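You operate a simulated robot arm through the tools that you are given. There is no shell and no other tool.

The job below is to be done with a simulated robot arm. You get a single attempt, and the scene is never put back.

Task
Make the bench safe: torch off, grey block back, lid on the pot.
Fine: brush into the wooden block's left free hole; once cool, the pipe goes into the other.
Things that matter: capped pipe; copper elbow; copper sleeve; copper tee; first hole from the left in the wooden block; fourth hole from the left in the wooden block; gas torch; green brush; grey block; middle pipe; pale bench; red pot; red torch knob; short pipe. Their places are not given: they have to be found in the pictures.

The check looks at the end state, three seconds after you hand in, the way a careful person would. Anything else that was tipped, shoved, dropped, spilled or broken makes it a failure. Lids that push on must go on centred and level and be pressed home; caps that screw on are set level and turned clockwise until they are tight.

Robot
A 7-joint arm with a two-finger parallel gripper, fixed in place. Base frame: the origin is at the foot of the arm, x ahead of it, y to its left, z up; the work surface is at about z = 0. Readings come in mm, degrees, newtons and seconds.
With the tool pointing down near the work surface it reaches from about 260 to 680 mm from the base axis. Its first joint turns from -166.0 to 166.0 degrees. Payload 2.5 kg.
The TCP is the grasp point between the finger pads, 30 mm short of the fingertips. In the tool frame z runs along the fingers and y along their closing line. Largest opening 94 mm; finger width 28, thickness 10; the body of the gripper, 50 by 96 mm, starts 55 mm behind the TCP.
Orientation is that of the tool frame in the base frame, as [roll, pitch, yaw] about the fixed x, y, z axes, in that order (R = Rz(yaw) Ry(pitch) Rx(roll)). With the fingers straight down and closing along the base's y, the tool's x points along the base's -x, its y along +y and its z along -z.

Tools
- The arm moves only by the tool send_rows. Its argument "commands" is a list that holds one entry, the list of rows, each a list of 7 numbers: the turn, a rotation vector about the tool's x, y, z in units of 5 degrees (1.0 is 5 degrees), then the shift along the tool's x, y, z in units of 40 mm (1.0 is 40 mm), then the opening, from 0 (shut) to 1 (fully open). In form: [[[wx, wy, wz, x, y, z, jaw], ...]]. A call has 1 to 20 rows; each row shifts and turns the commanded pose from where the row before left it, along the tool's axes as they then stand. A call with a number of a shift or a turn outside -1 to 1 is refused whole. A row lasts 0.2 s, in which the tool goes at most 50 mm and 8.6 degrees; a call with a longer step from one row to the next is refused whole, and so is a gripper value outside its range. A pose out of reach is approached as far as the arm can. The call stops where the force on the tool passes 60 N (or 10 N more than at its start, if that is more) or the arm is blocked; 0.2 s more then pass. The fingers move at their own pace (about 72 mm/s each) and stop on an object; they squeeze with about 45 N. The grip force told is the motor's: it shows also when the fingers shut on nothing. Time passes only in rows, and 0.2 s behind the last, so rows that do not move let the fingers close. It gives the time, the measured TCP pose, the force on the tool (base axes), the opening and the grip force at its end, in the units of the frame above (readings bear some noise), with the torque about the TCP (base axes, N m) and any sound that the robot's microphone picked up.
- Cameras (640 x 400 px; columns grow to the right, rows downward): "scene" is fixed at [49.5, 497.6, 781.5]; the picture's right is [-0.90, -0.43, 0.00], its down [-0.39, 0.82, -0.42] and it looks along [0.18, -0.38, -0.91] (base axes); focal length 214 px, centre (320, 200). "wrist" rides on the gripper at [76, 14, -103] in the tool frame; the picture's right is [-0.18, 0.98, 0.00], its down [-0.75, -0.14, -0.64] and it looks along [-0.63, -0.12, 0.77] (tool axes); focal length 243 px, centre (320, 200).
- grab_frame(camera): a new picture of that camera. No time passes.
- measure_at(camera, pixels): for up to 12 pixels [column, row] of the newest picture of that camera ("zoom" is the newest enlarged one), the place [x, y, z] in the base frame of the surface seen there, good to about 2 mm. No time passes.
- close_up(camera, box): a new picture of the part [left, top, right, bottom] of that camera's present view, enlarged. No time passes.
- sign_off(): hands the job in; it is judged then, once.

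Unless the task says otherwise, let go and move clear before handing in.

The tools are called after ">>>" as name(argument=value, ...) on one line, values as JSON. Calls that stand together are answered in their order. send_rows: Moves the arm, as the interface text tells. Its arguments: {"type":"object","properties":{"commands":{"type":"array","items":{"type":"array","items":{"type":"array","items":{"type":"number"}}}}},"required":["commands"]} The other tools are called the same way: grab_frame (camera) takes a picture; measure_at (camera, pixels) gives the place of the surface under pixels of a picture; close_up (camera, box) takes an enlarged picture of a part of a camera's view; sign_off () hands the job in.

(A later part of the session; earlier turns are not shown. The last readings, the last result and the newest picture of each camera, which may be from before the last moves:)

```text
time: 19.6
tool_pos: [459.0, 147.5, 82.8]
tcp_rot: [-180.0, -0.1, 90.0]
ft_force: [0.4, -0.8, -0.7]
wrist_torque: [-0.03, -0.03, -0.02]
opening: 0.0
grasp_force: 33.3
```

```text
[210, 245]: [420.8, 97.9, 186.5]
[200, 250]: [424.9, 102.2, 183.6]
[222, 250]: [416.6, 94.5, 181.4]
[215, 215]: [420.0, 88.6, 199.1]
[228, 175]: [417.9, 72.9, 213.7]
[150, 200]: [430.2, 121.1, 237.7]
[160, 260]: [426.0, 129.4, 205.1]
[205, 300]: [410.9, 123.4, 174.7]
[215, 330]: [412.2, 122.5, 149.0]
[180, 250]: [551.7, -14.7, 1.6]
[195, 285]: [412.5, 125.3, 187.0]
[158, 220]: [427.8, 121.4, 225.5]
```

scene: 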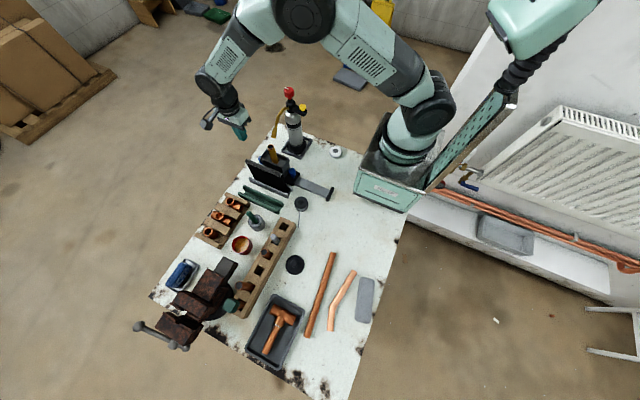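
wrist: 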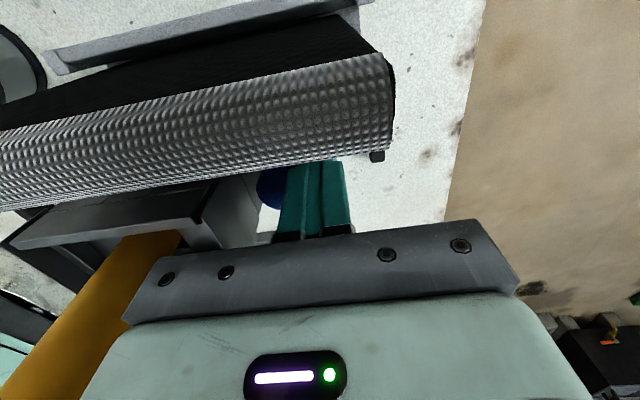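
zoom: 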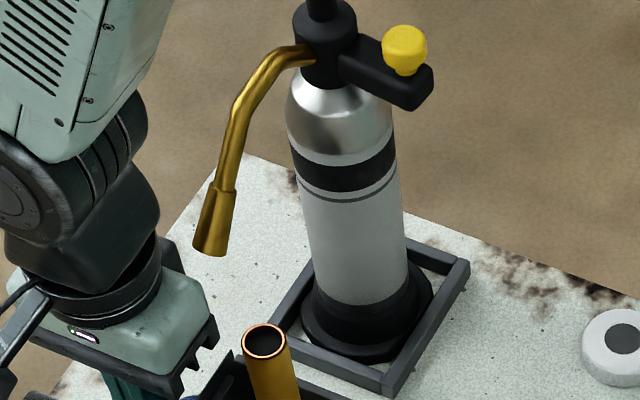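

The gripper side sits at y≈121–123 and the nozzle end reaches y≈102, giving nearly 20 mm of clearance. I'll shift 2 mm away in y and continue pushing.

>>> send_rows(commands=[[[0, 0, 0, 0.05, -0.3, 0, 0], [0, 0, 0, 0, -0.3, 0, 0], [0, 0, 0, 0, -0.3, 0, 0], [0, 0, 0, 0, -0.3, 0, 0], [0, 0, 0, 0, -0.3, 0, 0]]])

>>> close_up(camera="scene", box=[220, 80, 350, 210])

```text
time: 20.8
tool_pos: [399.6, 149.6, 84.1]
tcp_rot: [179.9, 0.0, 90.2]
ft_force: [2.7, 1.9, 1.4]
wrist_torque: [-0.11, 0.13, 0.04]
opening: 0.0
grasp_force: 32.7
```

```text
3.08 times, centred on (285, 145) of scene
```

zoom: 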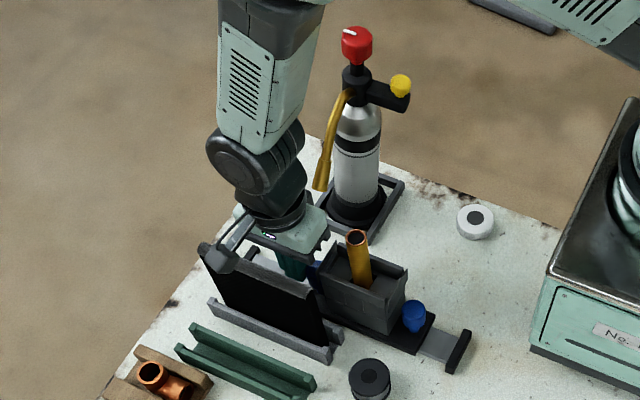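

The torch has shifted: the red knob moved from zoom (332,40) to (357,45), so part of the arm upstream of the sensor is likely leaning on the nozzle. I'll stop here and look closely before moving.

>>> close_up(camera="scene", box=[255, 70, 335, 160])

>>> measure_at(camera="zoom", pixels=[[364, 75], [364, 60], [430, 145], [345, 150], [320, 240], [313, 275], [300, 265], [375, 200], [375, 280], [295, 235], [305, 280], [290, 200]])

>>> grab_frame(camera="wrist")

```text
4.44 times, centred on (295, 115) of scene
```

zoom: 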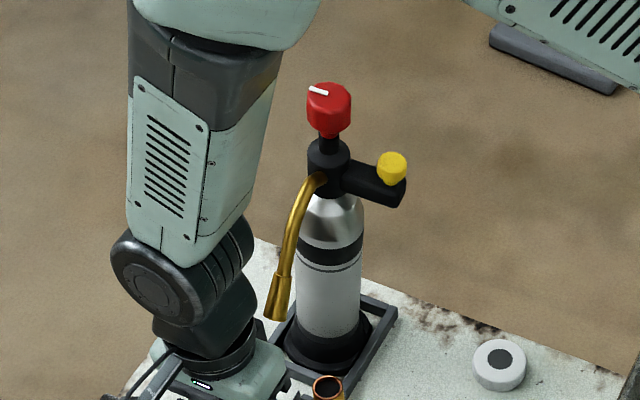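

```text
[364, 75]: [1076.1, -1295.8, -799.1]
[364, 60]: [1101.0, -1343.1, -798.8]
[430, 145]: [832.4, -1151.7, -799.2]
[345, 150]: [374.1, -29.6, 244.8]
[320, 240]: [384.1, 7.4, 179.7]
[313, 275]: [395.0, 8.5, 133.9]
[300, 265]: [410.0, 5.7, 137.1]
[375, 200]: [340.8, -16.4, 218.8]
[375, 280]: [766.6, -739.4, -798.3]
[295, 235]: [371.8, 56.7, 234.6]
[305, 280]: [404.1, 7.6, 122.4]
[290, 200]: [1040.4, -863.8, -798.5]
```

```text
taken
```

wrist: 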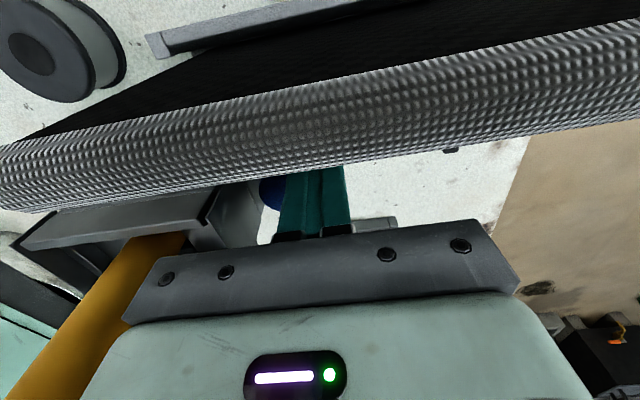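

The torch head now reads about (374,-30,245) versus (396,-18,243) earlier, so it is being pushed over about 6° by the wrist at its nozzle. I'll back off in +x, which pulls the wrist away from the nozzle, and see if it settles upright.

>>> send_rows(commands=[[[0, 0, 0, 0, 0.4, 0, 0], [0, 0, 0, 0, 0.6, 0, 0], [0, 0, 0, 0, 0.6, 0, 0]]])

>>> close_up(camera="scene", box=[255, 70, 335, 160])

```text
time: 21.6
tool_pos: [464.2, 148.2, 83.3]
tcp_rot: [-180.0, -0.1, 90.0]
ft_force: [-0.2, 0.5, 0.2]
wrist_torque: [-0.01, 0.0, -0.02]
opening: 0.0
grasp_force: 32.7
```

```text
4.44 times, centred on (295, 115) of scene
```

zoom: 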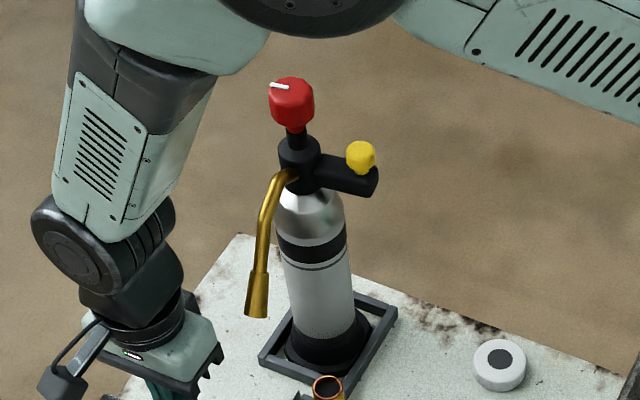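

The torch rocked back upright: the knob is at zoom (291,100) and the bottle is vertical in its frame again. I'll let it settle and measure it.

>>> send_rows(commands=[[[0, 0, 0, 0, 0, 0, 0], [0, 0, 0, 0, 0, 0, 0], [0, 0, 0, 0, 0, 0, 0]]])

>>> close_up(camera="scene", box=[255, 70, 335, 160])

>>> measure_at(camera="zoom", pixels=[[291, 88], [291, 105], [361, 155], [300, 160], [257, 280], [257, 310], [265, 230], [310, 270], [320, 350], [285, 180], [250, 313], [265, 313]])

```text
time: 22.4
tool_pos: [464.3, 147.2, 82.5]
tcp_rot: [-179.9, 0.0, 90.0]
ft_force: [1.4, 0.0, -0.3]
wrist_torque: [-0.02, -0.01, 0.02]
opening: 0.0
grasp_force: 33.2
```

```text
4.44 times, centred on (295, 115) of scene
```

zoom: 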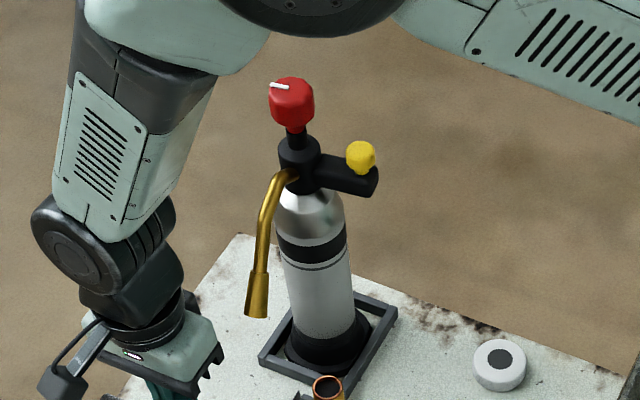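

```text
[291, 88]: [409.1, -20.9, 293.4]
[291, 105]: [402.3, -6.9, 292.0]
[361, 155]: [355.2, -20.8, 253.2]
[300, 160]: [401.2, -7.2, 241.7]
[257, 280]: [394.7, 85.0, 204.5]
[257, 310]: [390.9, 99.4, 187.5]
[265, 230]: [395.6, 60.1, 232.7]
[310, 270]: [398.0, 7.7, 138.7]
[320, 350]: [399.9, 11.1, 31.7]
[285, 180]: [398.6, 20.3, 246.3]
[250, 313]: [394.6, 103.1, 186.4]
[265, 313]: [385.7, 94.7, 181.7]
```

The torch is back upright, with the knob centre near (407,-17) and the nozzle within about 4° of its original angle. To find what hit it, I'll measure the wrist's outline on the torch side.

>>> measure_at(camera="zoom", pixels=[[170, 215], [160, 230], [175, 265], [160, 260], [178, 305], [165, 320], [205, 330], [215, 350], [190, 240], [120, 240], [80, 240], [150, 180]])

>>> grab_frame(camera="scene")

```text
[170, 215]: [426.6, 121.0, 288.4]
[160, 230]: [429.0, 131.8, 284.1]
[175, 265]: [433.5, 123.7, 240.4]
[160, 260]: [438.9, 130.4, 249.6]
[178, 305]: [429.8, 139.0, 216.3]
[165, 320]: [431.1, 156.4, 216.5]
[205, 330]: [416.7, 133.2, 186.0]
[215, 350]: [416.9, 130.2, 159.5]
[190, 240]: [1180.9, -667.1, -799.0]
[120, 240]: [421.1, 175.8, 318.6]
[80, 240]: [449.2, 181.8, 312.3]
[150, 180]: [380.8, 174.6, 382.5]
```

```text
taken
```

scene: 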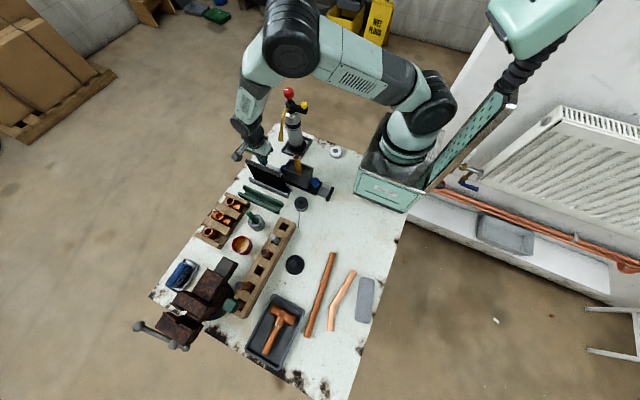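

The wrist's visible edge is at y≈121–139, but its far side is hidden from this camera. I'll probe the dark edge of the gripper at zoom (185–220,290–350) to find how far it reaches towards the torch.

>>> close_up(camera="scene", box=[225, 110, 289, 150])

>>> measure_at(camera="zoom", pixels=[[365, 220], [375, 240], [385, 260], [395, 280], [405, 300], [410, 320], [380, 225], [390, 240], [400, 260], [370, 205], [360, 190], [415, 350]])

```text
10.00 times, centred on (257, 130) of scene
```

zoom: 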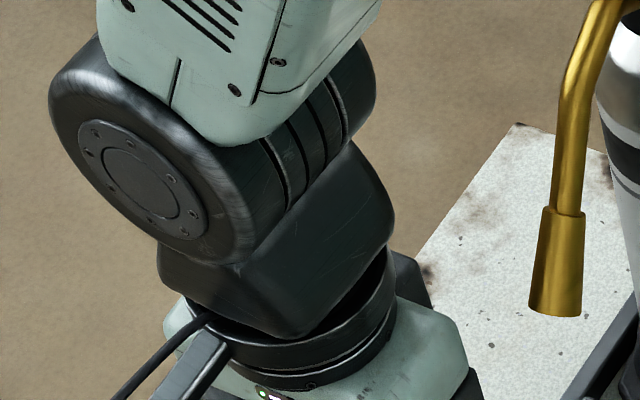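

```text
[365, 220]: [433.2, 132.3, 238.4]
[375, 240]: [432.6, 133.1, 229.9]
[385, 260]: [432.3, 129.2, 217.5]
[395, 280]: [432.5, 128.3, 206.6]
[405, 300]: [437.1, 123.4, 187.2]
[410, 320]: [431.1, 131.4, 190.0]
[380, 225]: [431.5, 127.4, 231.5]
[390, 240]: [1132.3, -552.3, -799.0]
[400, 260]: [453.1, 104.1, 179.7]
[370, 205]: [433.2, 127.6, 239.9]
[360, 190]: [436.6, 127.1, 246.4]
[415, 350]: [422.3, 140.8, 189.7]
```

There is a dark protrusion at zoom (405,270), y≈104, z≈180, on the torch side of the hand. That is what caught the nozzle. I'll measure the nozzle end exactly to choose a clear lane further in +y.

>>> measure_at(camera="zoom", pixels=[[535, 300], [550, 305], [565, 310], [578, 310], [545, 260], [560, 220], [420, 290], [430, 300], [410, 265], [415, 275]])

```text
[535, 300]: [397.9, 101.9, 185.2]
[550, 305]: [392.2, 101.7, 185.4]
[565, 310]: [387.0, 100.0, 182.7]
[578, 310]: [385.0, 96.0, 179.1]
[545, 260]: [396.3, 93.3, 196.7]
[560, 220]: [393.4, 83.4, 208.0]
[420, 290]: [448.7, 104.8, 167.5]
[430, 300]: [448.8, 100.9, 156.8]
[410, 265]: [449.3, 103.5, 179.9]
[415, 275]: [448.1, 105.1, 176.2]
```

The protrusion spans z≈157–180 out to y≈101, and the nozzle end's lowest point is about z=179 at y≤102. I'll move the lane to y≈160 and down 7 mm, giving about 10 mm sideways plus vertical clearance, then advance in small steps and check.

>>> send_rows(commands=[[[0, 0, 0, 0.32, 0, 0.17, 0], [0, 0, 0, 0, -0.3, 0, 0], [0, 0, 0, 0, -0.3, 0, 0], [0, 0, 0, 0, 0, 0, 0]]])

>>> close_up(camera="scene", box=[235, 110, 299, 150])

>>> grab_frame(camera="wrist")

```text
time: 23.4
tool_pos: [439.9, 161.5, 76.9]
tcp_rot: [-180.0, 0.0, 90.0]
ft_force: [0.3, 0.7, 0.0]
wrist_torque: [0.01, -0.03, 0.01]
opening: 0.0
grasp_force: 33.0
```

```text
10.00 times, centred on (267, 130) of scene
```

zoom: 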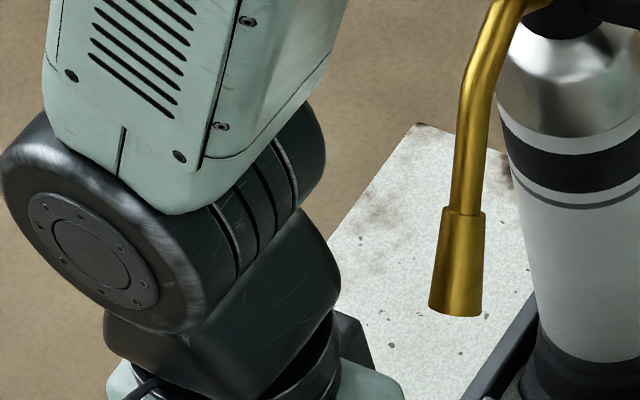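

```text
taken
```

wrist: 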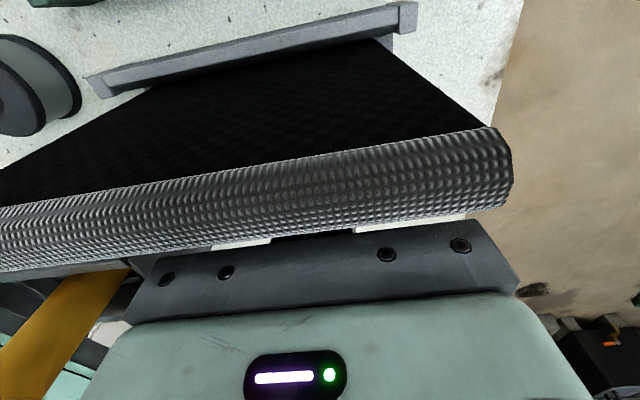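

The wrist view shows the shield's textured top edge close to the gripper's bar. I'll measure its near face before going on.

>>> measure_at(camera="wrist", pixels=[[350, 225], [350, 200], [350, 165], [450, 205], [450, 170], [500, 150], [200, 235], [100, 240], [300, 240], [230, 246], [330, 236], [60, 280]])

```text
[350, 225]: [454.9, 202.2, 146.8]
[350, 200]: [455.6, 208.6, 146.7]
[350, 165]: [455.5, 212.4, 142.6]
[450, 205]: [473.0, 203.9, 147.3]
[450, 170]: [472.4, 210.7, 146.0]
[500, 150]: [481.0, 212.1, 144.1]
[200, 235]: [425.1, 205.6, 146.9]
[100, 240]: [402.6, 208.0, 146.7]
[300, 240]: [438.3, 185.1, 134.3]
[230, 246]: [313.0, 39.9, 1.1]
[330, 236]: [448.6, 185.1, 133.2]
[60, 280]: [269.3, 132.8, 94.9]
```

The shield's near face is at y≈202 and the gripper bar at y≈185, so there is 17 mm of gap. I'll advance another 24 mm and check the torch again.

>>> send_rows(commands=[[[0, 0, 0, 0, -0.3, 0, 0], [0, 0, 0, 0, -0.3, 0, 0]]])

>>> close_up(camera="scene", box=[235, 110, 299, 150])

```text
time: 24.0
tool_pos: [416.7, 161.4, 76.5]
tcp_rot: [-180.0, 0.0, 90.0]
ft_force: [-0.3, 1.1, 0.3]
wrist_torque: [-0.01, 0.0, -0.02]
opening: 0.2
grasp_force: 32.7
```

```text
10.00 times, centred on (267, 130) of scene
```

zoom: 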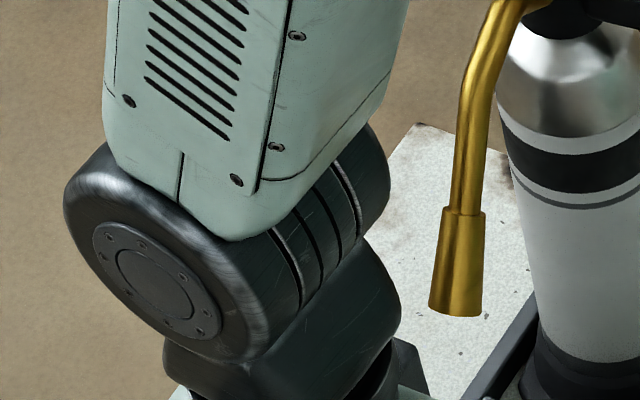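

The nozzle has not moved, still at zoom (455,300). I'll advance in single 8 mm steps now, since this is where contact happened before.

>>> measure_at(camera="zoom", pixels=[[410, 350], [418, 370], [425, 385], [388, 320], [395, 335]])

>>> send_rows(commands=[[[0, 0, 0, 0, -0.2, 0, 0], [0, 0, 0, 0, -0.1, 0, 0]]])

>>> close_up(camera="scene", box=[235, 110, 299, 150])

```text
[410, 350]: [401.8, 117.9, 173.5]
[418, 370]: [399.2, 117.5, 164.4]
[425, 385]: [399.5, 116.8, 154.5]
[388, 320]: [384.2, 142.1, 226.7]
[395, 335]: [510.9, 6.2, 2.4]
```

```text
time: 24.6
tool_pos: [402.9, 163.3, 76.3]
tcp_rot: [180.0, -0.1, 90.1]
ft_force: [0.6, 0.1, 1.3]
wrist_torque: [-0.01, -0.02, -0.02]
opening: 0.1
grasp_force: 33.2
```

```text
10.00 times, centred on (267, 130) of scene
```

zoom: 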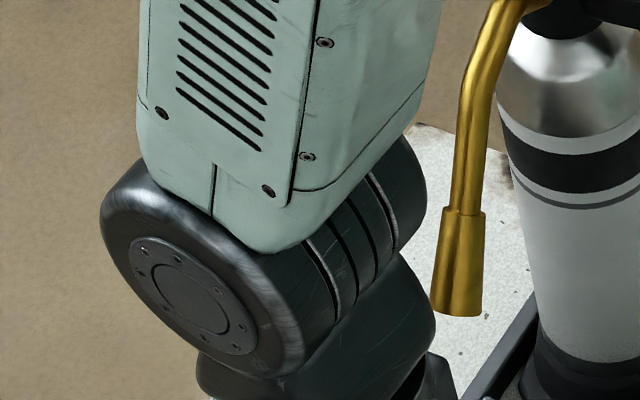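

The torch is unmoved, and the protrusion passes about 15 mm clear in y and below the nozzle. I'll continue pushing in small steps.

>>> send_rows(commands=[[[0, 0, 0, 0, -0.2, 0, 0], [0, 0, 0, 0, -0.2, 0, 0]]])

>>> close_up(camera="scene", box=[230, 90, 350, 200])

```text
time: 25.2
tool_pos: [388.6, 163.6, 77.0]
tcp_rot: [180.0, -0.1, 90.1]
ft_force: [0.4, 0.7, -1.2]
wrist_torque: [0.02, 0.01, 0.02]
opening: 0.3
grasp_force: 33.1
```

```text
3.64 times, centred on (290, 145) of scene
```

zoom: 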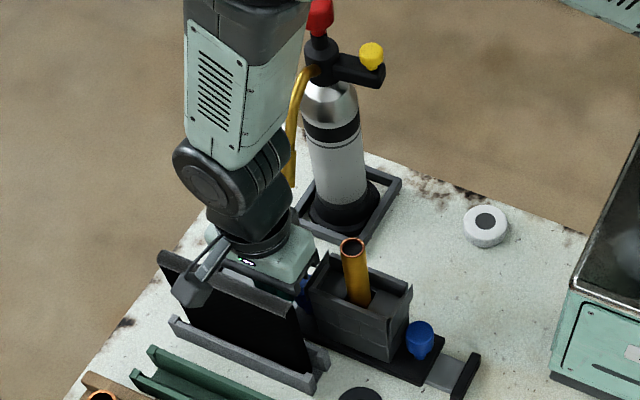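

The carriage is about 25 mm from the stop and the torch is upright. I'll ease y back a few mm to keep a good face on the handle and keep pushing.

>>> send_rows(commands=[[[0, 0, 0, -0.08, -0.2, 0, 0], [0, 0, 0, 0, -0.2, 0, 0]]])

>>> close_up(camera="scene", box=[230, 80, 350, 200])

```text
time: 25.8
tool_pos: [372.4, 161.4, 76.0]
tcp_rot: [-180.0, 0.0, 90.1]
ft_force: [2.6, 3.5, 1.5]
wrist_torque: [-0.35, 0.14, 0.01]
opening: 0.0
grasp_force: 33.1
```

```text
3.33 times, centred on (290, 140) of scene
```

zoom: 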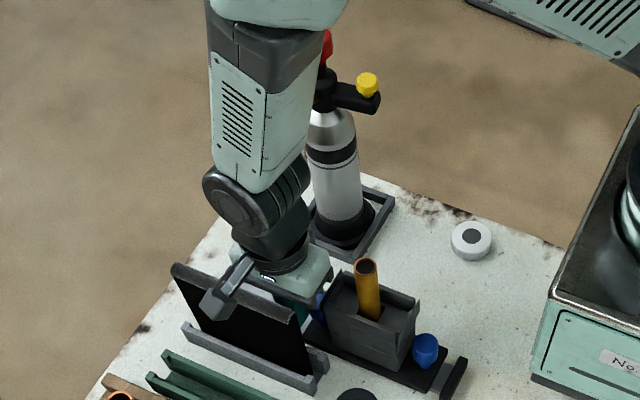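

The plate's near end at zoom (432,385) is within about 10 mm of the stop, and the yellow knob sits where it did originally. I'll finish with small steps until the force rises.

>>> send_rows(commands=[[[0, 0, 0, 0, -0.12, 0, 0], [0, 0, 0, 0, -0.12, 0, 0]]])

>>> close_up(camera="scene", box=[250, 150, 350, 210])

```text
time: 26.4
tool_pos: [361.5, 160.2, 76.0]
tcp_rot: [-180.0, 0.1, 89.9]
ft_force: [0.7, -0.4, 0.6]
wrist_torque: [0.0, -0.01, -0.02]
opening: 0.0
grasp_force: 32.1
```

```text
6.40 times, centred on (300, 180) of scene
```

zoom: 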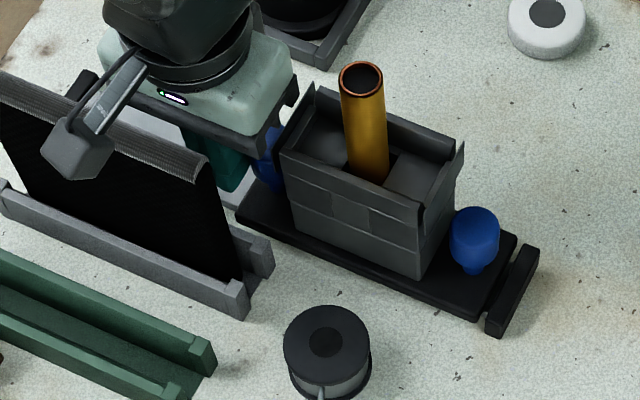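

The plate is now nearly touching the stop, with a thin gap at zoom (505,285). I'll push a few mm more until the force shows contact.

>>> send_rows(commands=[[[0, 0, 0, 0, -0.1, 0, 0], [0, 0, 0, 0, -0.1, 0, 0]]])

>>> close_up(camera="scene", box=[250, 150, 350, 210])

```text
time: 27.0
tool_pos: [359.6, 159.9, 76.7]
tcp_rot: [179.0, 0.0, 89.9]
ft_force: [42.4, 0.6, -25.7]
wrist_torque: [0.36, -1.08, 0.53]
opening: 0.0
grasp_force: 32.7
```

```text
6.40 times, centred on (300, 180) of scene
```

zoom: 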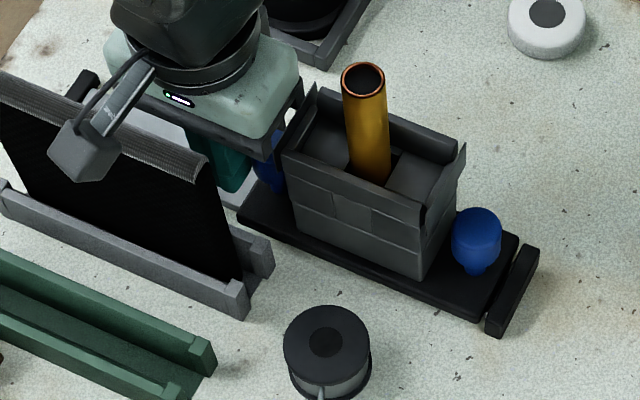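

Force jumped to 42 N, so the carriage is firmly at the stop. I'll back off slightly in +x and rise straight up, which stays clear of the nozzle and the pipe.

>>> send_rows(commands=[[[0, 0, 0, 0, 0.15, 0, 0], [0, 0, 0, 0, 0.1, 0, 0], [0, 0, 0, 0.05, 0, -0.6, 0], [0, 0, 0, 0.05, 0, -0.8, 0], [0, 0, 0, 0, 0, -1, 0], [0, 0, 0, 0, 0, -1, 0], [0, 0, 0, 0, 0, -1, 0], [0, 0, 0, 0, 0, -1, 0], [0, 0, 0, 0, 0, 0, 0]]])

>>> grab_frame(camera="scene")

>>> close_up(camera="scene", box=[245, 75, 345, 205])

```text
time: 29.0
tool_pos: [362.0, 162.3, 287.0]
tcp_rot: [-179.9, 0.0, 90.0]
ft_force: [-0.6, 0.3, 0.6]
wrist_torque: [-0.01, -0.01, 0.02]
opening: 0.0
grasp_force: 33.2
```

```text
taken
```

scene: 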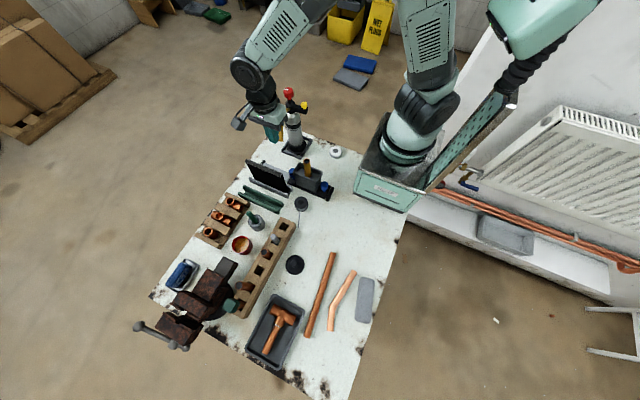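

```text
3.08 times, centred on (295, 140) of scene
```

zoom: 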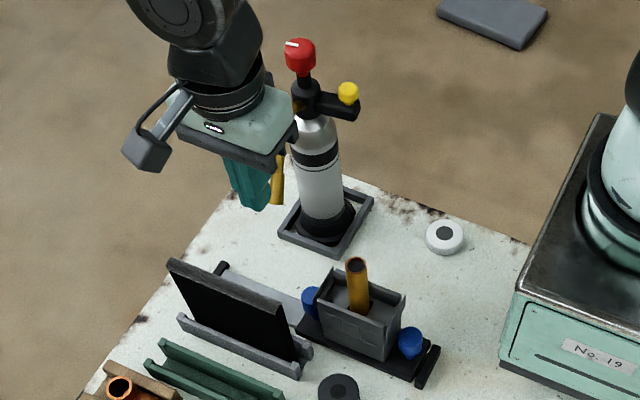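

The torch stands upright, the carriage is at its stop and nothing else has shifted. Next is the lid, so I'll turn the tool back to yaw 180 and move over towards it.

>>> send_rows(commands=[[[0, 0, -1.5, 0, 0, 0, 0.5], [0, 0, -1.5, 0, 0, 0, 0.5]]])

>>> send_rows(commands=[[[0, 0, -1, 0, 0, -0.2, 0.5], [0, 0, -1, 0, 0, -0.2, 0.5], [0, 0, -1, 0, 0, -0.2, 0.5], [0, 0, -1, 0, 0, 0, 0.5], [0, 0, -1, 0, 0, 0, 0.5], [0, 0, -1, 0, 0, 0, 0.5], [0, 0, -1, 0, 0, 0, 0.5], [0, 0, -1, 0, 0, 0, 0.5], [0, 0, -1, 0, 0, 0, 0.5], [0, 0, -1, 0, 0, 0, 0.5], [0, 0, -1, 0, 0, 0, 0.5], [0, 0, -1, 0, 0, 0, 0.5], [0, 0, -1, 0, 0, 0, 0.5], [0, 0, -1, 0, 0, 0, 0.5], [0, 0, -1, 0, 0, 0, 0.5], [0, 0, -1, 0, 0, 0, 0.5], [0, 0, -1, 0, 0, 0, 0.5], [0, 0, -1, 0, 0, 0, 0.5]]])

```text
refused: -1.5 is not a number from -1 to 1
```

```text
time: 32.8
tool_pos: [364.6, 163.5, 316.5]
tcp_rot: [-180.0, 0.0, -179.8]
ft_force: [-0.4, 0.6, -0.7]
wrist_torque: [0.01, 0.01, -0.03]
opening: 47.0
grasp_force: 0.1
```

The refused call did nothing, and the second turned the tool to yaw 180. I'll now travel towards (80,455,230) so the wrist camera looks at the lid.

>>> send_rows(commands=[[[0, 0, 0, 0.71, 0.73, 0.2, 0.5], [0, 0, 0, 0.71, 0.73, 0.2, 0.5], [0, 0, 0, 0.71, 0.73, 0.2, 0.5], [0, 0, 0, 0.71, 0.73, 0.2, 0.5], [0, 0, 0, 0.71, 0.73, 0.2, 0.5], [0, 0, 0, 0.71, 0.73, 0.2, 0.5], [0, 0, 0, 0.71, 0.73, 0.2, 0.5], [0, 0, 0, 0.71, 0.73, 0.2, 0.5], [0, 0, 0, 0.71, 0.73, 0.2, 0.5], [0, 0, 0, 0.71, 0.73, 0.2, 0.5], [0, 0, 0, 0, 0, 0, 0.5]]])

>>> grab_frame(camera="wrist")

>>> grab_frame(camera="scene")

```text
time: 35.2
tool_pos: [79.1, 456.7, 234.6]
tcp_rot: [180.0, -0.1, -179.9]
ft_force: [-0.4, 0.1, -0.1]
wrist_torque: [-0.01, -0.02, -0.01]
opening: 47.0
grasp_force: 0.2
```

```text
taken
```

wrist: 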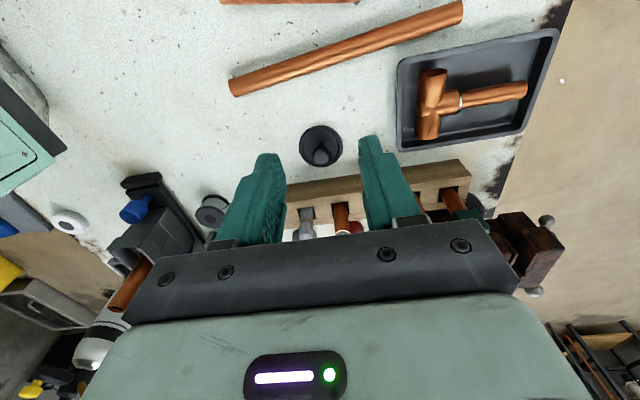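

```text
taken
```

scene: 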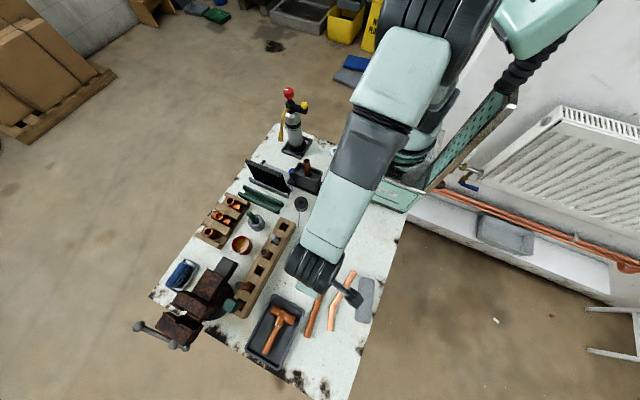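

The lid is clear in the wrist view at (321,147), with a knob on top. I'll enlarge it and measure its knob, rim and height.

>>> close_up(camera="wrist", box=[281, 115, 361, 165])

>>> measure_at(camera="zoom", pixels=[[320, 280], [290, 280], [350, 280], [320, 330], [160, 250], [480, 250], [320, 100], [320, 390], [250, 330], [320, 230], [320, 370], [380, 280]])

>>> close_up(camera="scene", box=[215, 225, 295, 275])

>>> measure_at(camera="zoom", pixels=[[143, 150], [170, 105], [290, 165], [210, 95], [210, 220], [220, 160], [135, 180], [275, 110], [160, 120], [280, 200], [250, 95], [180, 215]])

```text
8.00 times, centred on (321, 140) of wrist
```

zoom: 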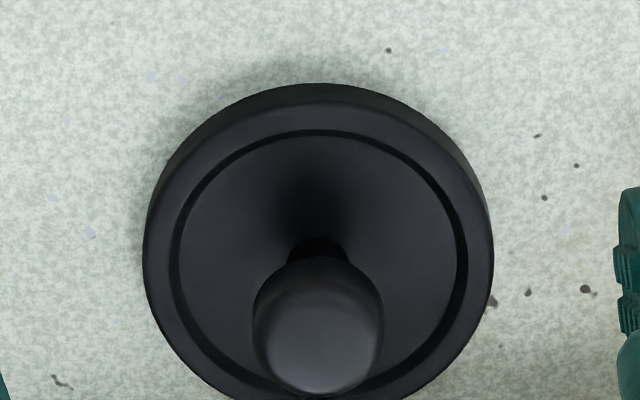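

```text
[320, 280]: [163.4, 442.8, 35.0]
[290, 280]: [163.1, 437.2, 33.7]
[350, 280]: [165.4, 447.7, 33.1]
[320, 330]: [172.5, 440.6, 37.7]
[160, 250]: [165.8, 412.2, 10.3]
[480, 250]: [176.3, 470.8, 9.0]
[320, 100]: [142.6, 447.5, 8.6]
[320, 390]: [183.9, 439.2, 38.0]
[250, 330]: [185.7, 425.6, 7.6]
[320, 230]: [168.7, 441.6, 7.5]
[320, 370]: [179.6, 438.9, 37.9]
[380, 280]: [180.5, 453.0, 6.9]
```

```text
8.00 times, centred on (255, 250) of scene
```

zoom: 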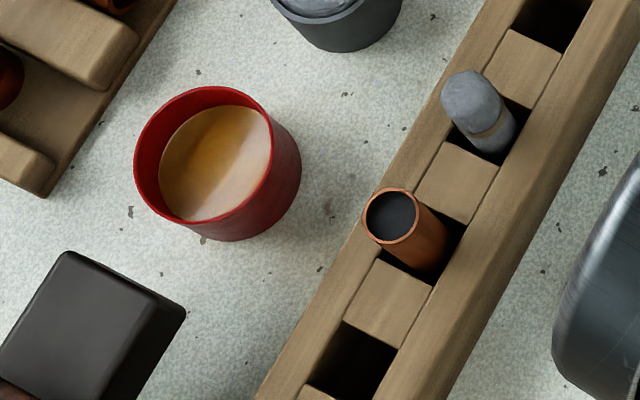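

```text
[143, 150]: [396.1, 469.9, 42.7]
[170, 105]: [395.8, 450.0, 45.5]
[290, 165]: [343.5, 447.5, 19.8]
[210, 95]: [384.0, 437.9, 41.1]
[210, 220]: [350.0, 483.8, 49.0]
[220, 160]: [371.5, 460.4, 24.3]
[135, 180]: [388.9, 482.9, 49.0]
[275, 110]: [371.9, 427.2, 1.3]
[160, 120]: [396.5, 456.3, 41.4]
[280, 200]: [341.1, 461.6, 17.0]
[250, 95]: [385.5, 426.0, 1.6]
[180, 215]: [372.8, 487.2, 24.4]
```

The lid centre is about (173,442), with a radius of about 32 mm, a knob of about 22 mm diameter, knob top z=38 and disc top z≈9. The pot rim is at z≈49. I'll move above the knob and lower partway.

>>> send_rows(commands=[[[0, 0, 0, -0.783, -0.127, 0, 0.6], [0, 0, 0, -0.783, -0.127, 0, 0.6], [0, 0, 0, -0.783, -0.127, 0, 0.6], [0, 0, 0, 0, 0, 0.9, 0.6], [0, 0, 0, 0, 0, 0.9, 0.6], [0, 0, 0, 0, 0, 0.9, 0.6], [0, 0, 0, 0, 0, 0, 0.6]]])

>>> grab_frame(camera="wrist")

```text
time: 36.8
tool_pos: [173.3, 439.7, 128.0]
tcp_rot: [180.0, 0.0, -179.9]
ft_force: [0.8, 0.0, -0.2]
wrist_torque: [0.03, -0.02, 0.02]
opening: 56.7
grasp_force: 0.0
```

```text
taken
```

wrist: 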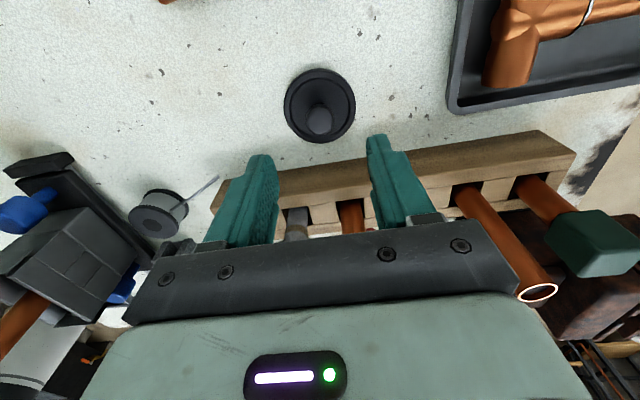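

The lid is at wrist (320,105), and the TCP projects to about (320,187), so it lies straight below. I'll re-measure the knob and rim from here.

>>> close_up(camera="wrist", box=[272, 60, 368, 150])

>>> measure_at(camera="wrist", pixels=[[286, 105], [353, 105], [320, 70], [318, 140], [318, 120], [309, 120], [329, 120], [318, 109], [318, 131], [313, 125], [324, 125], [318, 126]])

```text
4.44 times, centred on (320, 105) of wrist
```

zoom: 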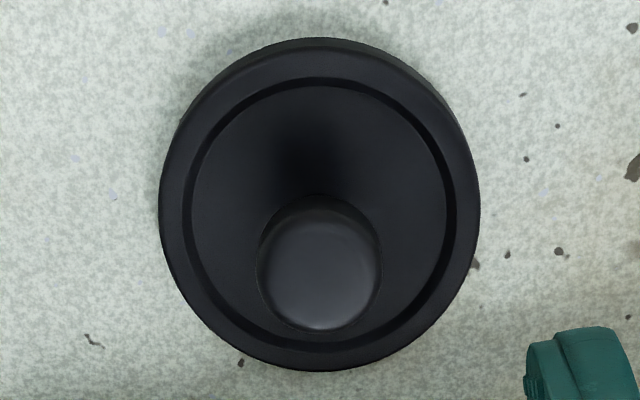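

```text
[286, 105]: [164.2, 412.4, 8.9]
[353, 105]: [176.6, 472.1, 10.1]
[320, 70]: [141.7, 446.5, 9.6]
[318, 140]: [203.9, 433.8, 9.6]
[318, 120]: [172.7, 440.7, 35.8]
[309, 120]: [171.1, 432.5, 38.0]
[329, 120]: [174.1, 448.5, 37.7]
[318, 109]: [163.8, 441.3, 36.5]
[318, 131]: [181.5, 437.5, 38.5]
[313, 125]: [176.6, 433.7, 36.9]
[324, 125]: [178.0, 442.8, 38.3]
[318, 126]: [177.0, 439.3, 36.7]
```

Lid centre refined to (172.5,440.8), within about 1 mm of the TCP. I'll lower so the tips sit just above the disc and close on the knob.

>>> send_rows(commands=[[[0, 0, 0, 0.02, 0.025, 0.7, 0.6], [0, 0, 0, 0, 0, 0.7, 0.6], [0, 0, 0, 0, 0, 0.65, 0.6], [0, 0, 0, 0, 0, 0, 0.6]]])

>>> grab_frame(camera="wrist")

```text
time: 37.8
tool_pos: [173.9, 439.2, 47.2]
tcp_rot: [180.0, 0.0, 180.0]
ft_force: [-0.2, -0.1, -0.4]
wrist_torque: [0.02, -0.02, -0.01]
opening: 56.4
grasp_force: 0.1
```

```text
taken
```

wrist: 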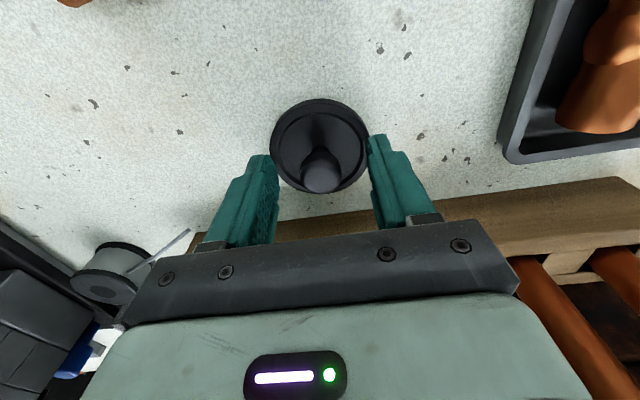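

The knob at (318,175) is centred between the fingers. I'll correct +1.5 mm in y, lower 2 mm and close.

>>> send_rows(commands=[[[0, 0, 0, 0.02, 0.035, 0.06, 0.45], [0, 0, 0, 0, 0, 0, 0.35], [0, 0, 0, 0, 0, 0, 0.25], [0, 0, 0, 0, 0, 0, 0.1], [0, 0, 0, 0, 0, 0, 0.1]]])

>>> grab_frame(camera="wrist")

```text
time: 39.0
tool_pos: [172.3, 442.4, 43.5]
tcp_rot: [-179.9, 0.0, -179.9]
ft_force: [0.8, -0.3, 0.1]
wrist_torque: [-0.01, 0.02, -0.01]
opening: 19.1
grasp_force: 44.4
```

```text
taken
```

wrist: 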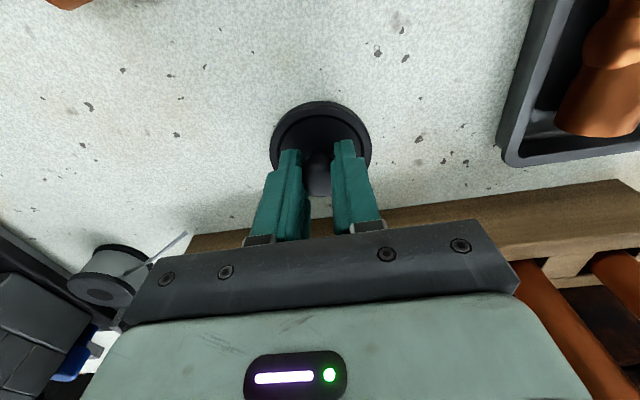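

The knob is gripped (19.1 mm, 44 N). I'll lift high enough to clear the pipes in the wooden block.

>>> send_rows(commands=[[[0, 0, 0, 0, 0, -0.3, 0.1], [0, 0, 0, 0, 0, -0.8, 0.1], [0, 0, 0, 0, 0, -1, 0.1], [0, 0, 0, 0, 0, -1, 0.1], [0, 0, 0, 0, 0, -1, 0.1], [0, 0, 0, 0, 0, -0.5, 0.1], [0, 0, 0, 0, 0, 0, 0.1]]])

>>> grab_frame(camera="wrist")

>>> grab_frame(camera="scene")

```text
time: 40.6
tool_pos: [172.1, 443.4, 230.1]
tcp_rot: [-179.9, 0.0, 180.0]
ft_force: [-0.3, -0.2, -0.8]
wrist_torque: [-0.01, 0.03, -0.03]
opening: 18.4
grasp_force: 45.2
```

```text
taken
```

wrist: 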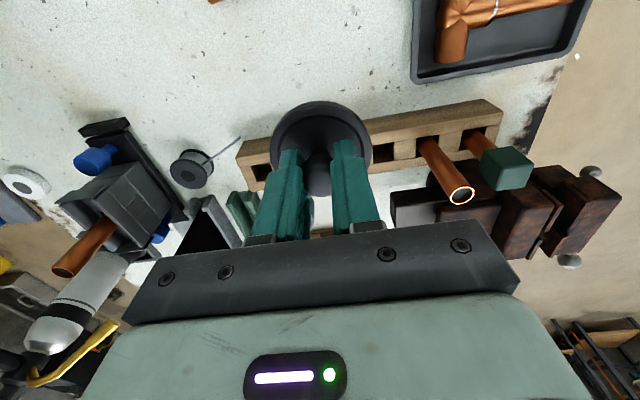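

```text
taken
```

scene: 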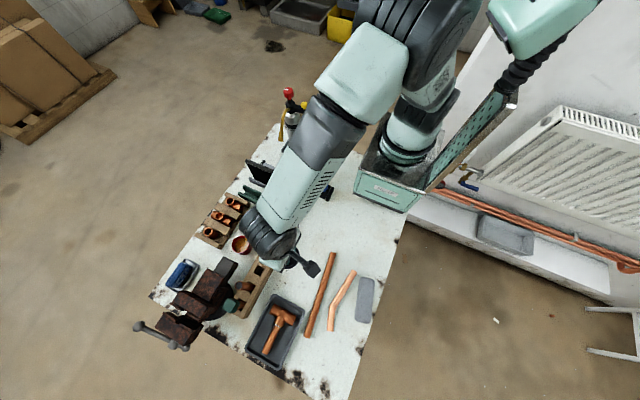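

The lid is held level at z≈230 and everything below is undisturbed. I'll carry it over to above the pot at about (371,461) and look down past the lid to fix the rim's position.

>>> send_rows(commands=[[[0, 0, 0, -0.83, 0.075, 0, 0.1], [0, 0, 0, -0.83, 0.075, 0, 0.1], [0, 0, 0, -0.83, 0.075, 0, 0.1], [0, 0, 0, -0.83, 0.075, 0, 0.1], [0, 0, 0, -0.83, 0.075, 0, 0.1], [0, 0, 0, -0.83, 0.075, 0, 0.1], [0, 0, 0, 0, 0, 0, 0.1]]])

>>> grab_frame(camera="wrist")

>>> close_up(camera="wrist", box=[260, 50, 380, 150])

```text
time: 42.2
tool_pos: [371.9, 460.4, 225.1]
tcp_rot: [179.9, 0.0, -179.8]
ft_force: [0.0, -0.5, -0.6]
wrist_torque: [0.04, 0.0, 0.0]
opening: 18.4
grasp_force: 45.3
```

```text
taken
```

wrist: 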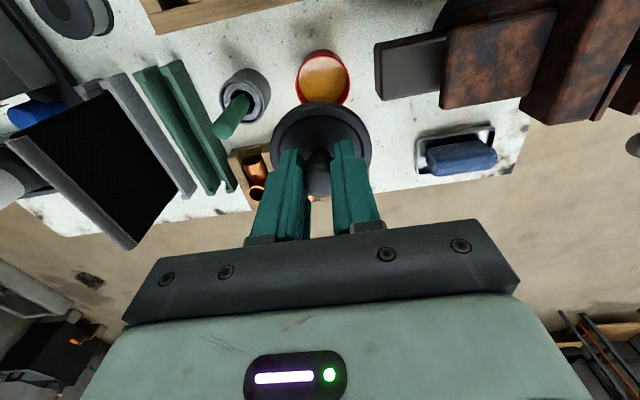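

```text
4.00 times, centred on (320, 100) of wrist
```

zoom: 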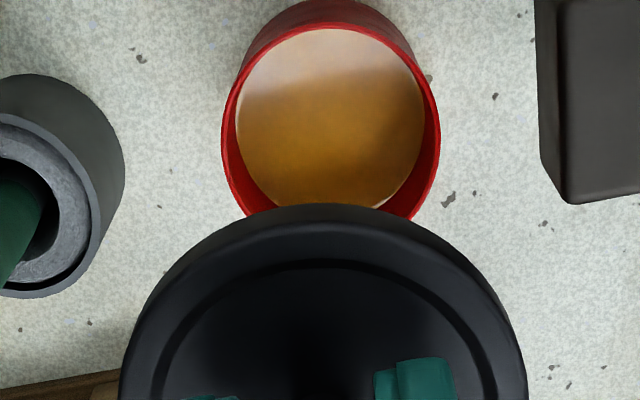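

The pot is visible just ahead of the lid at (322,77). I'll measure several rim points to get its centre.

>>> measure_at(camera="zoom", pixels=[[225, 120], [436, 120], [223, 140], [438, 140], [228, 165], [432, 170], [240, 195], [420, 200], [330, 24], [280, 40], [380, 38], [240, 75]])

>>> measure_at(camera="zoom", pixels=[[325, 205], [150, 330], [500, 300], [480, 390], [140, 380], [325, 235], [200, 255], [440, 250]])

```text
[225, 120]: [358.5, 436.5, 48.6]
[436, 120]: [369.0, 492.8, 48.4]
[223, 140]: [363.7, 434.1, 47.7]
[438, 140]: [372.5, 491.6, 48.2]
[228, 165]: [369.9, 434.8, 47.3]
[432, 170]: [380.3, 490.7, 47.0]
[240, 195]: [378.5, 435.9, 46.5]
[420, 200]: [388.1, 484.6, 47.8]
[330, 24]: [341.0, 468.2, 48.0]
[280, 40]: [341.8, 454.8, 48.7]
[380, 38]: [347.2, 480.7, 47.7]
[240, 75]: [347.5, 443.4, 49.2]
```

```text
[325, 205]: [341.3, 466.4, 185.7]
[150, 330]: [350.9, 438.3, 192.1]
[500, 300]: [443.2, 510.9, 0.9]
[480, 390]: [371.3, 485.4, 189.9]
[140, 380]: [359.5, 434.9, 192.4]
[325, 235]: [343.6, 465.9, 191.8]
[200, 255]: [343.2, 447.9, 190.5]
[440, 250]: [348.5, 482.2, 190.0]
```

Fitting the rim points gives the pot centre at about (369,463.2) with radius about 29. I'll sample the lid's own outline in the same view so I can align the two relative to each other.

>>> measure_at(camera="zoom", pixels=[[128, 365], [518, 365], [137, 325], [508, 325], [170, 270], [476, 270], [230, 225], [420, 225], [325, 209], [280, 211], [370, 211], [123, 390]])

>>> close_up(camera="wrist", box=[250, 90, 390, 210])

```text
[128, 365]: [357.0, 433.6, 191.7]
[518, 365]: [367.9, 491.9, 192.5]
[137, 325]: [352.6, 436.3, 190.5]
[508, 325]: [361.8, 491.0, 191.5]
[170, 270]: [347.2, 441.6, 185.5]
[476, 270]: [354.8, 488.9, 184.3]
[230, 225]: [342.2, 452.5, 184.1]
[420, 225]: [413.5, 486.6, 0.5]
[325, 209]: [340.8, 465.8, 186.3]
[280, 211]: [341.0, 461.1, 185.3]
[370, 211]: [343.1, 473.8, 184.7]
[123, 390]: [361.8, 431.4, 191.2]
```

```text
3.33 times, centred on (320, 150) of wrist
```

zoom: 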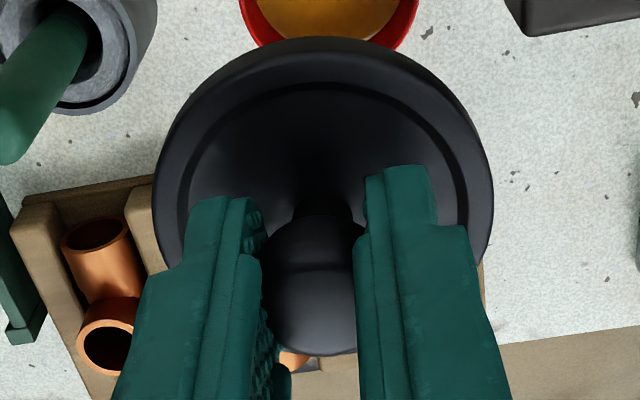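

Lid centre fits to (371.5,461.2) and the pot to (368.8,463.2), so I need a shift of -2.7 in x and +2.0 in y. Before lowering, I'll check the heights of the brush handle and vice jaw next to the hand.

>>> measure_at(camera="wrist", pixels=[[222, 130], [235, 115], [240, 100], [265, 95], [410, 65], [385, 45], [440, 90], [500, 60], [245, 75], [225, 95], [380, 75], [450, 40]])

>>> send_rows(commands=[[[0, 0, 0, 0.068, 0.05, 0, 0.1], [0, 0, 0, 0, 0, 0.6, 0.1], [0, 0, 0, 0, 0, 0.6, 0.1], [0, 0, 0, 0, 0, 0.6, 0.1], [0, 0, 0, 0, 0, 0, 0.1]]])

>>> grab_frame(camera="wrist")

>>> close_up(camera="wrist", box=[260, 50, 380, 150])

```text
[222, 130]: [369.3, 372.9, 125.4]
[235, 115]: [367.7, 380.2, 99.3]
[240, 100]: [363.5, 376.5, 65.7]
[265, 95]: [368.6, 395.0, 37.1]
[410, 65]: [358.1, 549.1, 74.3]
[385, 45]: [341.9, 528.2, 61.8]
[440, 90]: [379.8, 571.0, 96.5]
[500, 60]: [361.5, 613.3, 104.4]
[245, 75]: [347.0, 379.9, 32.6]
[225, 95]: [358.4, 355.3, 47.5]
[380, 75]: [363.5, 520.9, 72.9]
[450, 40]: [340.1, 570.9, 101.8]
```

```text
time: 43.4
tool_pos: [368.9, 463.7, 154.0]
tcp_rot: [179.9, 0.0, -179.9]
ft_force: [0.0, -0.6, -1.0]
wrist_torque: [-0.04, -0.02, -0.05]
opening: 18.3
grasp_force: 45.2
```

```text
taken
```

wrist: 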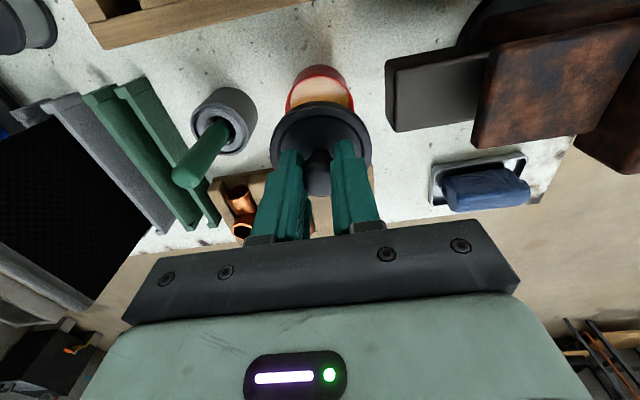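

```text
4.00 times, centred on (320, 100) of wrist
```

zoom: 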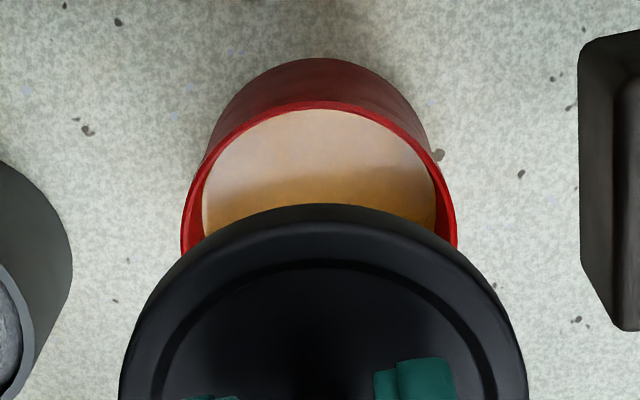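

The brush handle reaches (369,373,125) and the vice bar (360,521–550,74), both clear of the hand. I'll re-measure the pot rim and lid outline from this closer view.

>>> measure_at(camera="zoom", pixels=[[320, 106], [270, 116], [370, 114], [230, 145], [405, 140], [200, 185], [438, 180], [186, 220], [452, 215], [184, 240], [455, 240], [345, 106]])

>>> measure_at(camera="zoom", pixels=[[128, 365], [518, 365], [137, 325], [508, 325], [170, 270], [476, 270], [230, 225], [415, 225], [325, 209], [280, 212], [370, 212], [124, 390]])

```text
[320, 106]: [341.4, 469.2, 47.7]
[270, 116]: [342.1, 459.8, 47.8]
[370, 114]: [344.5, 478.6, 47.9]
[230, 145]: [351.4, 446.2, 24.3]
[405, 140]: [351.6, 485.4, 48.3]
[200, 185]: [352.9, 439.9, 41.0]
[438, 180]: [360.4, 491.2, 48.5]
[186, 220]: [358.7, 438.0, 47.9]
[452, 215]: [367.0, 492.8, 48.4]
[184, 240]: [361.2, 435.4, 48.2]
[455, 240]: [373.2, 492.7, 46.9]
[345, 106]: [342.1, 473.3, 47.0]
```

```text
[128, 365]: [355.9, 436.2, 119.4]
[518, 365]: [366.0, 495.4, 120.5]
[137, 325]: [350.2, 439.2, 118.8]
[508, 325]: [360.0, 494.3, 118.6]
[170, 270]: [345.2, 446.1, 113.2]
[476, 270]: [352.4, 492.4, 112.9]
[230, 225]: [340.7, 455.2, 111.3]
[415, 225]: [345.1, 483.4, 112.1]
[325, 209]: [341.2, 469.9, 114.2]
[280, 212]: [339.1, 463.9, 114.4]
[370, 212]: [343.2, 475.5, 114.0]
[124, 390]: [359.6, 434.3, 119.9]
```

The lid and pot centres now agree in x, and the lid is about 0.7 mm too far in +y. I'll correct that and lower to about 8 mm above the rim.

>>> send_rows(commands=[[[0, 0, 0, 0, -0.018, 0.45, 0.1], [0, 0, 0, 0, 0, 0.45, 0.1], [0, 0, 0, 0, 0, 0.4, 0.1], [0, 0, 0, 0, 0, 0, 0.1]]])

>>> close_up(camera="wrist", box=[260, 50, 380, 150])

>>> close_up(camera="scene", box=[215, 215, 279, 265])

```text
time: 44.4
tool_pos: [370.0, 462.3, 104.3]
tcp_rot: [-180.0, 0.1, 179.9]
ft_force: [0.1, 0.0, 0.6]
wrist_torque: [0.0, -0.01, -0.01]
opening: 18.4
grasp_force: 44.6
```

```text
4.00 times, centred on (320, 100) of wrist
```

zoom: 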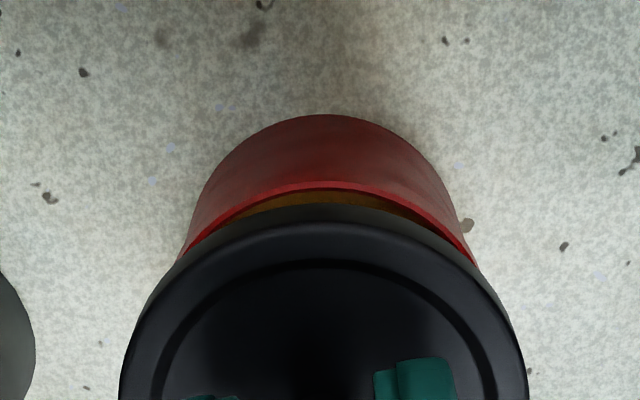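

```text
8.00 times, centred on (247, 240) of scene
```

zoom: 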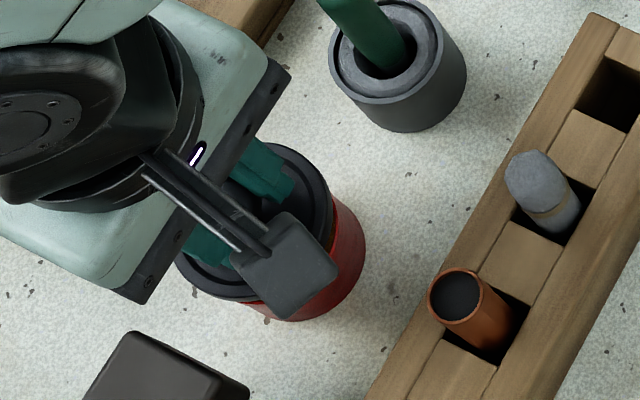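

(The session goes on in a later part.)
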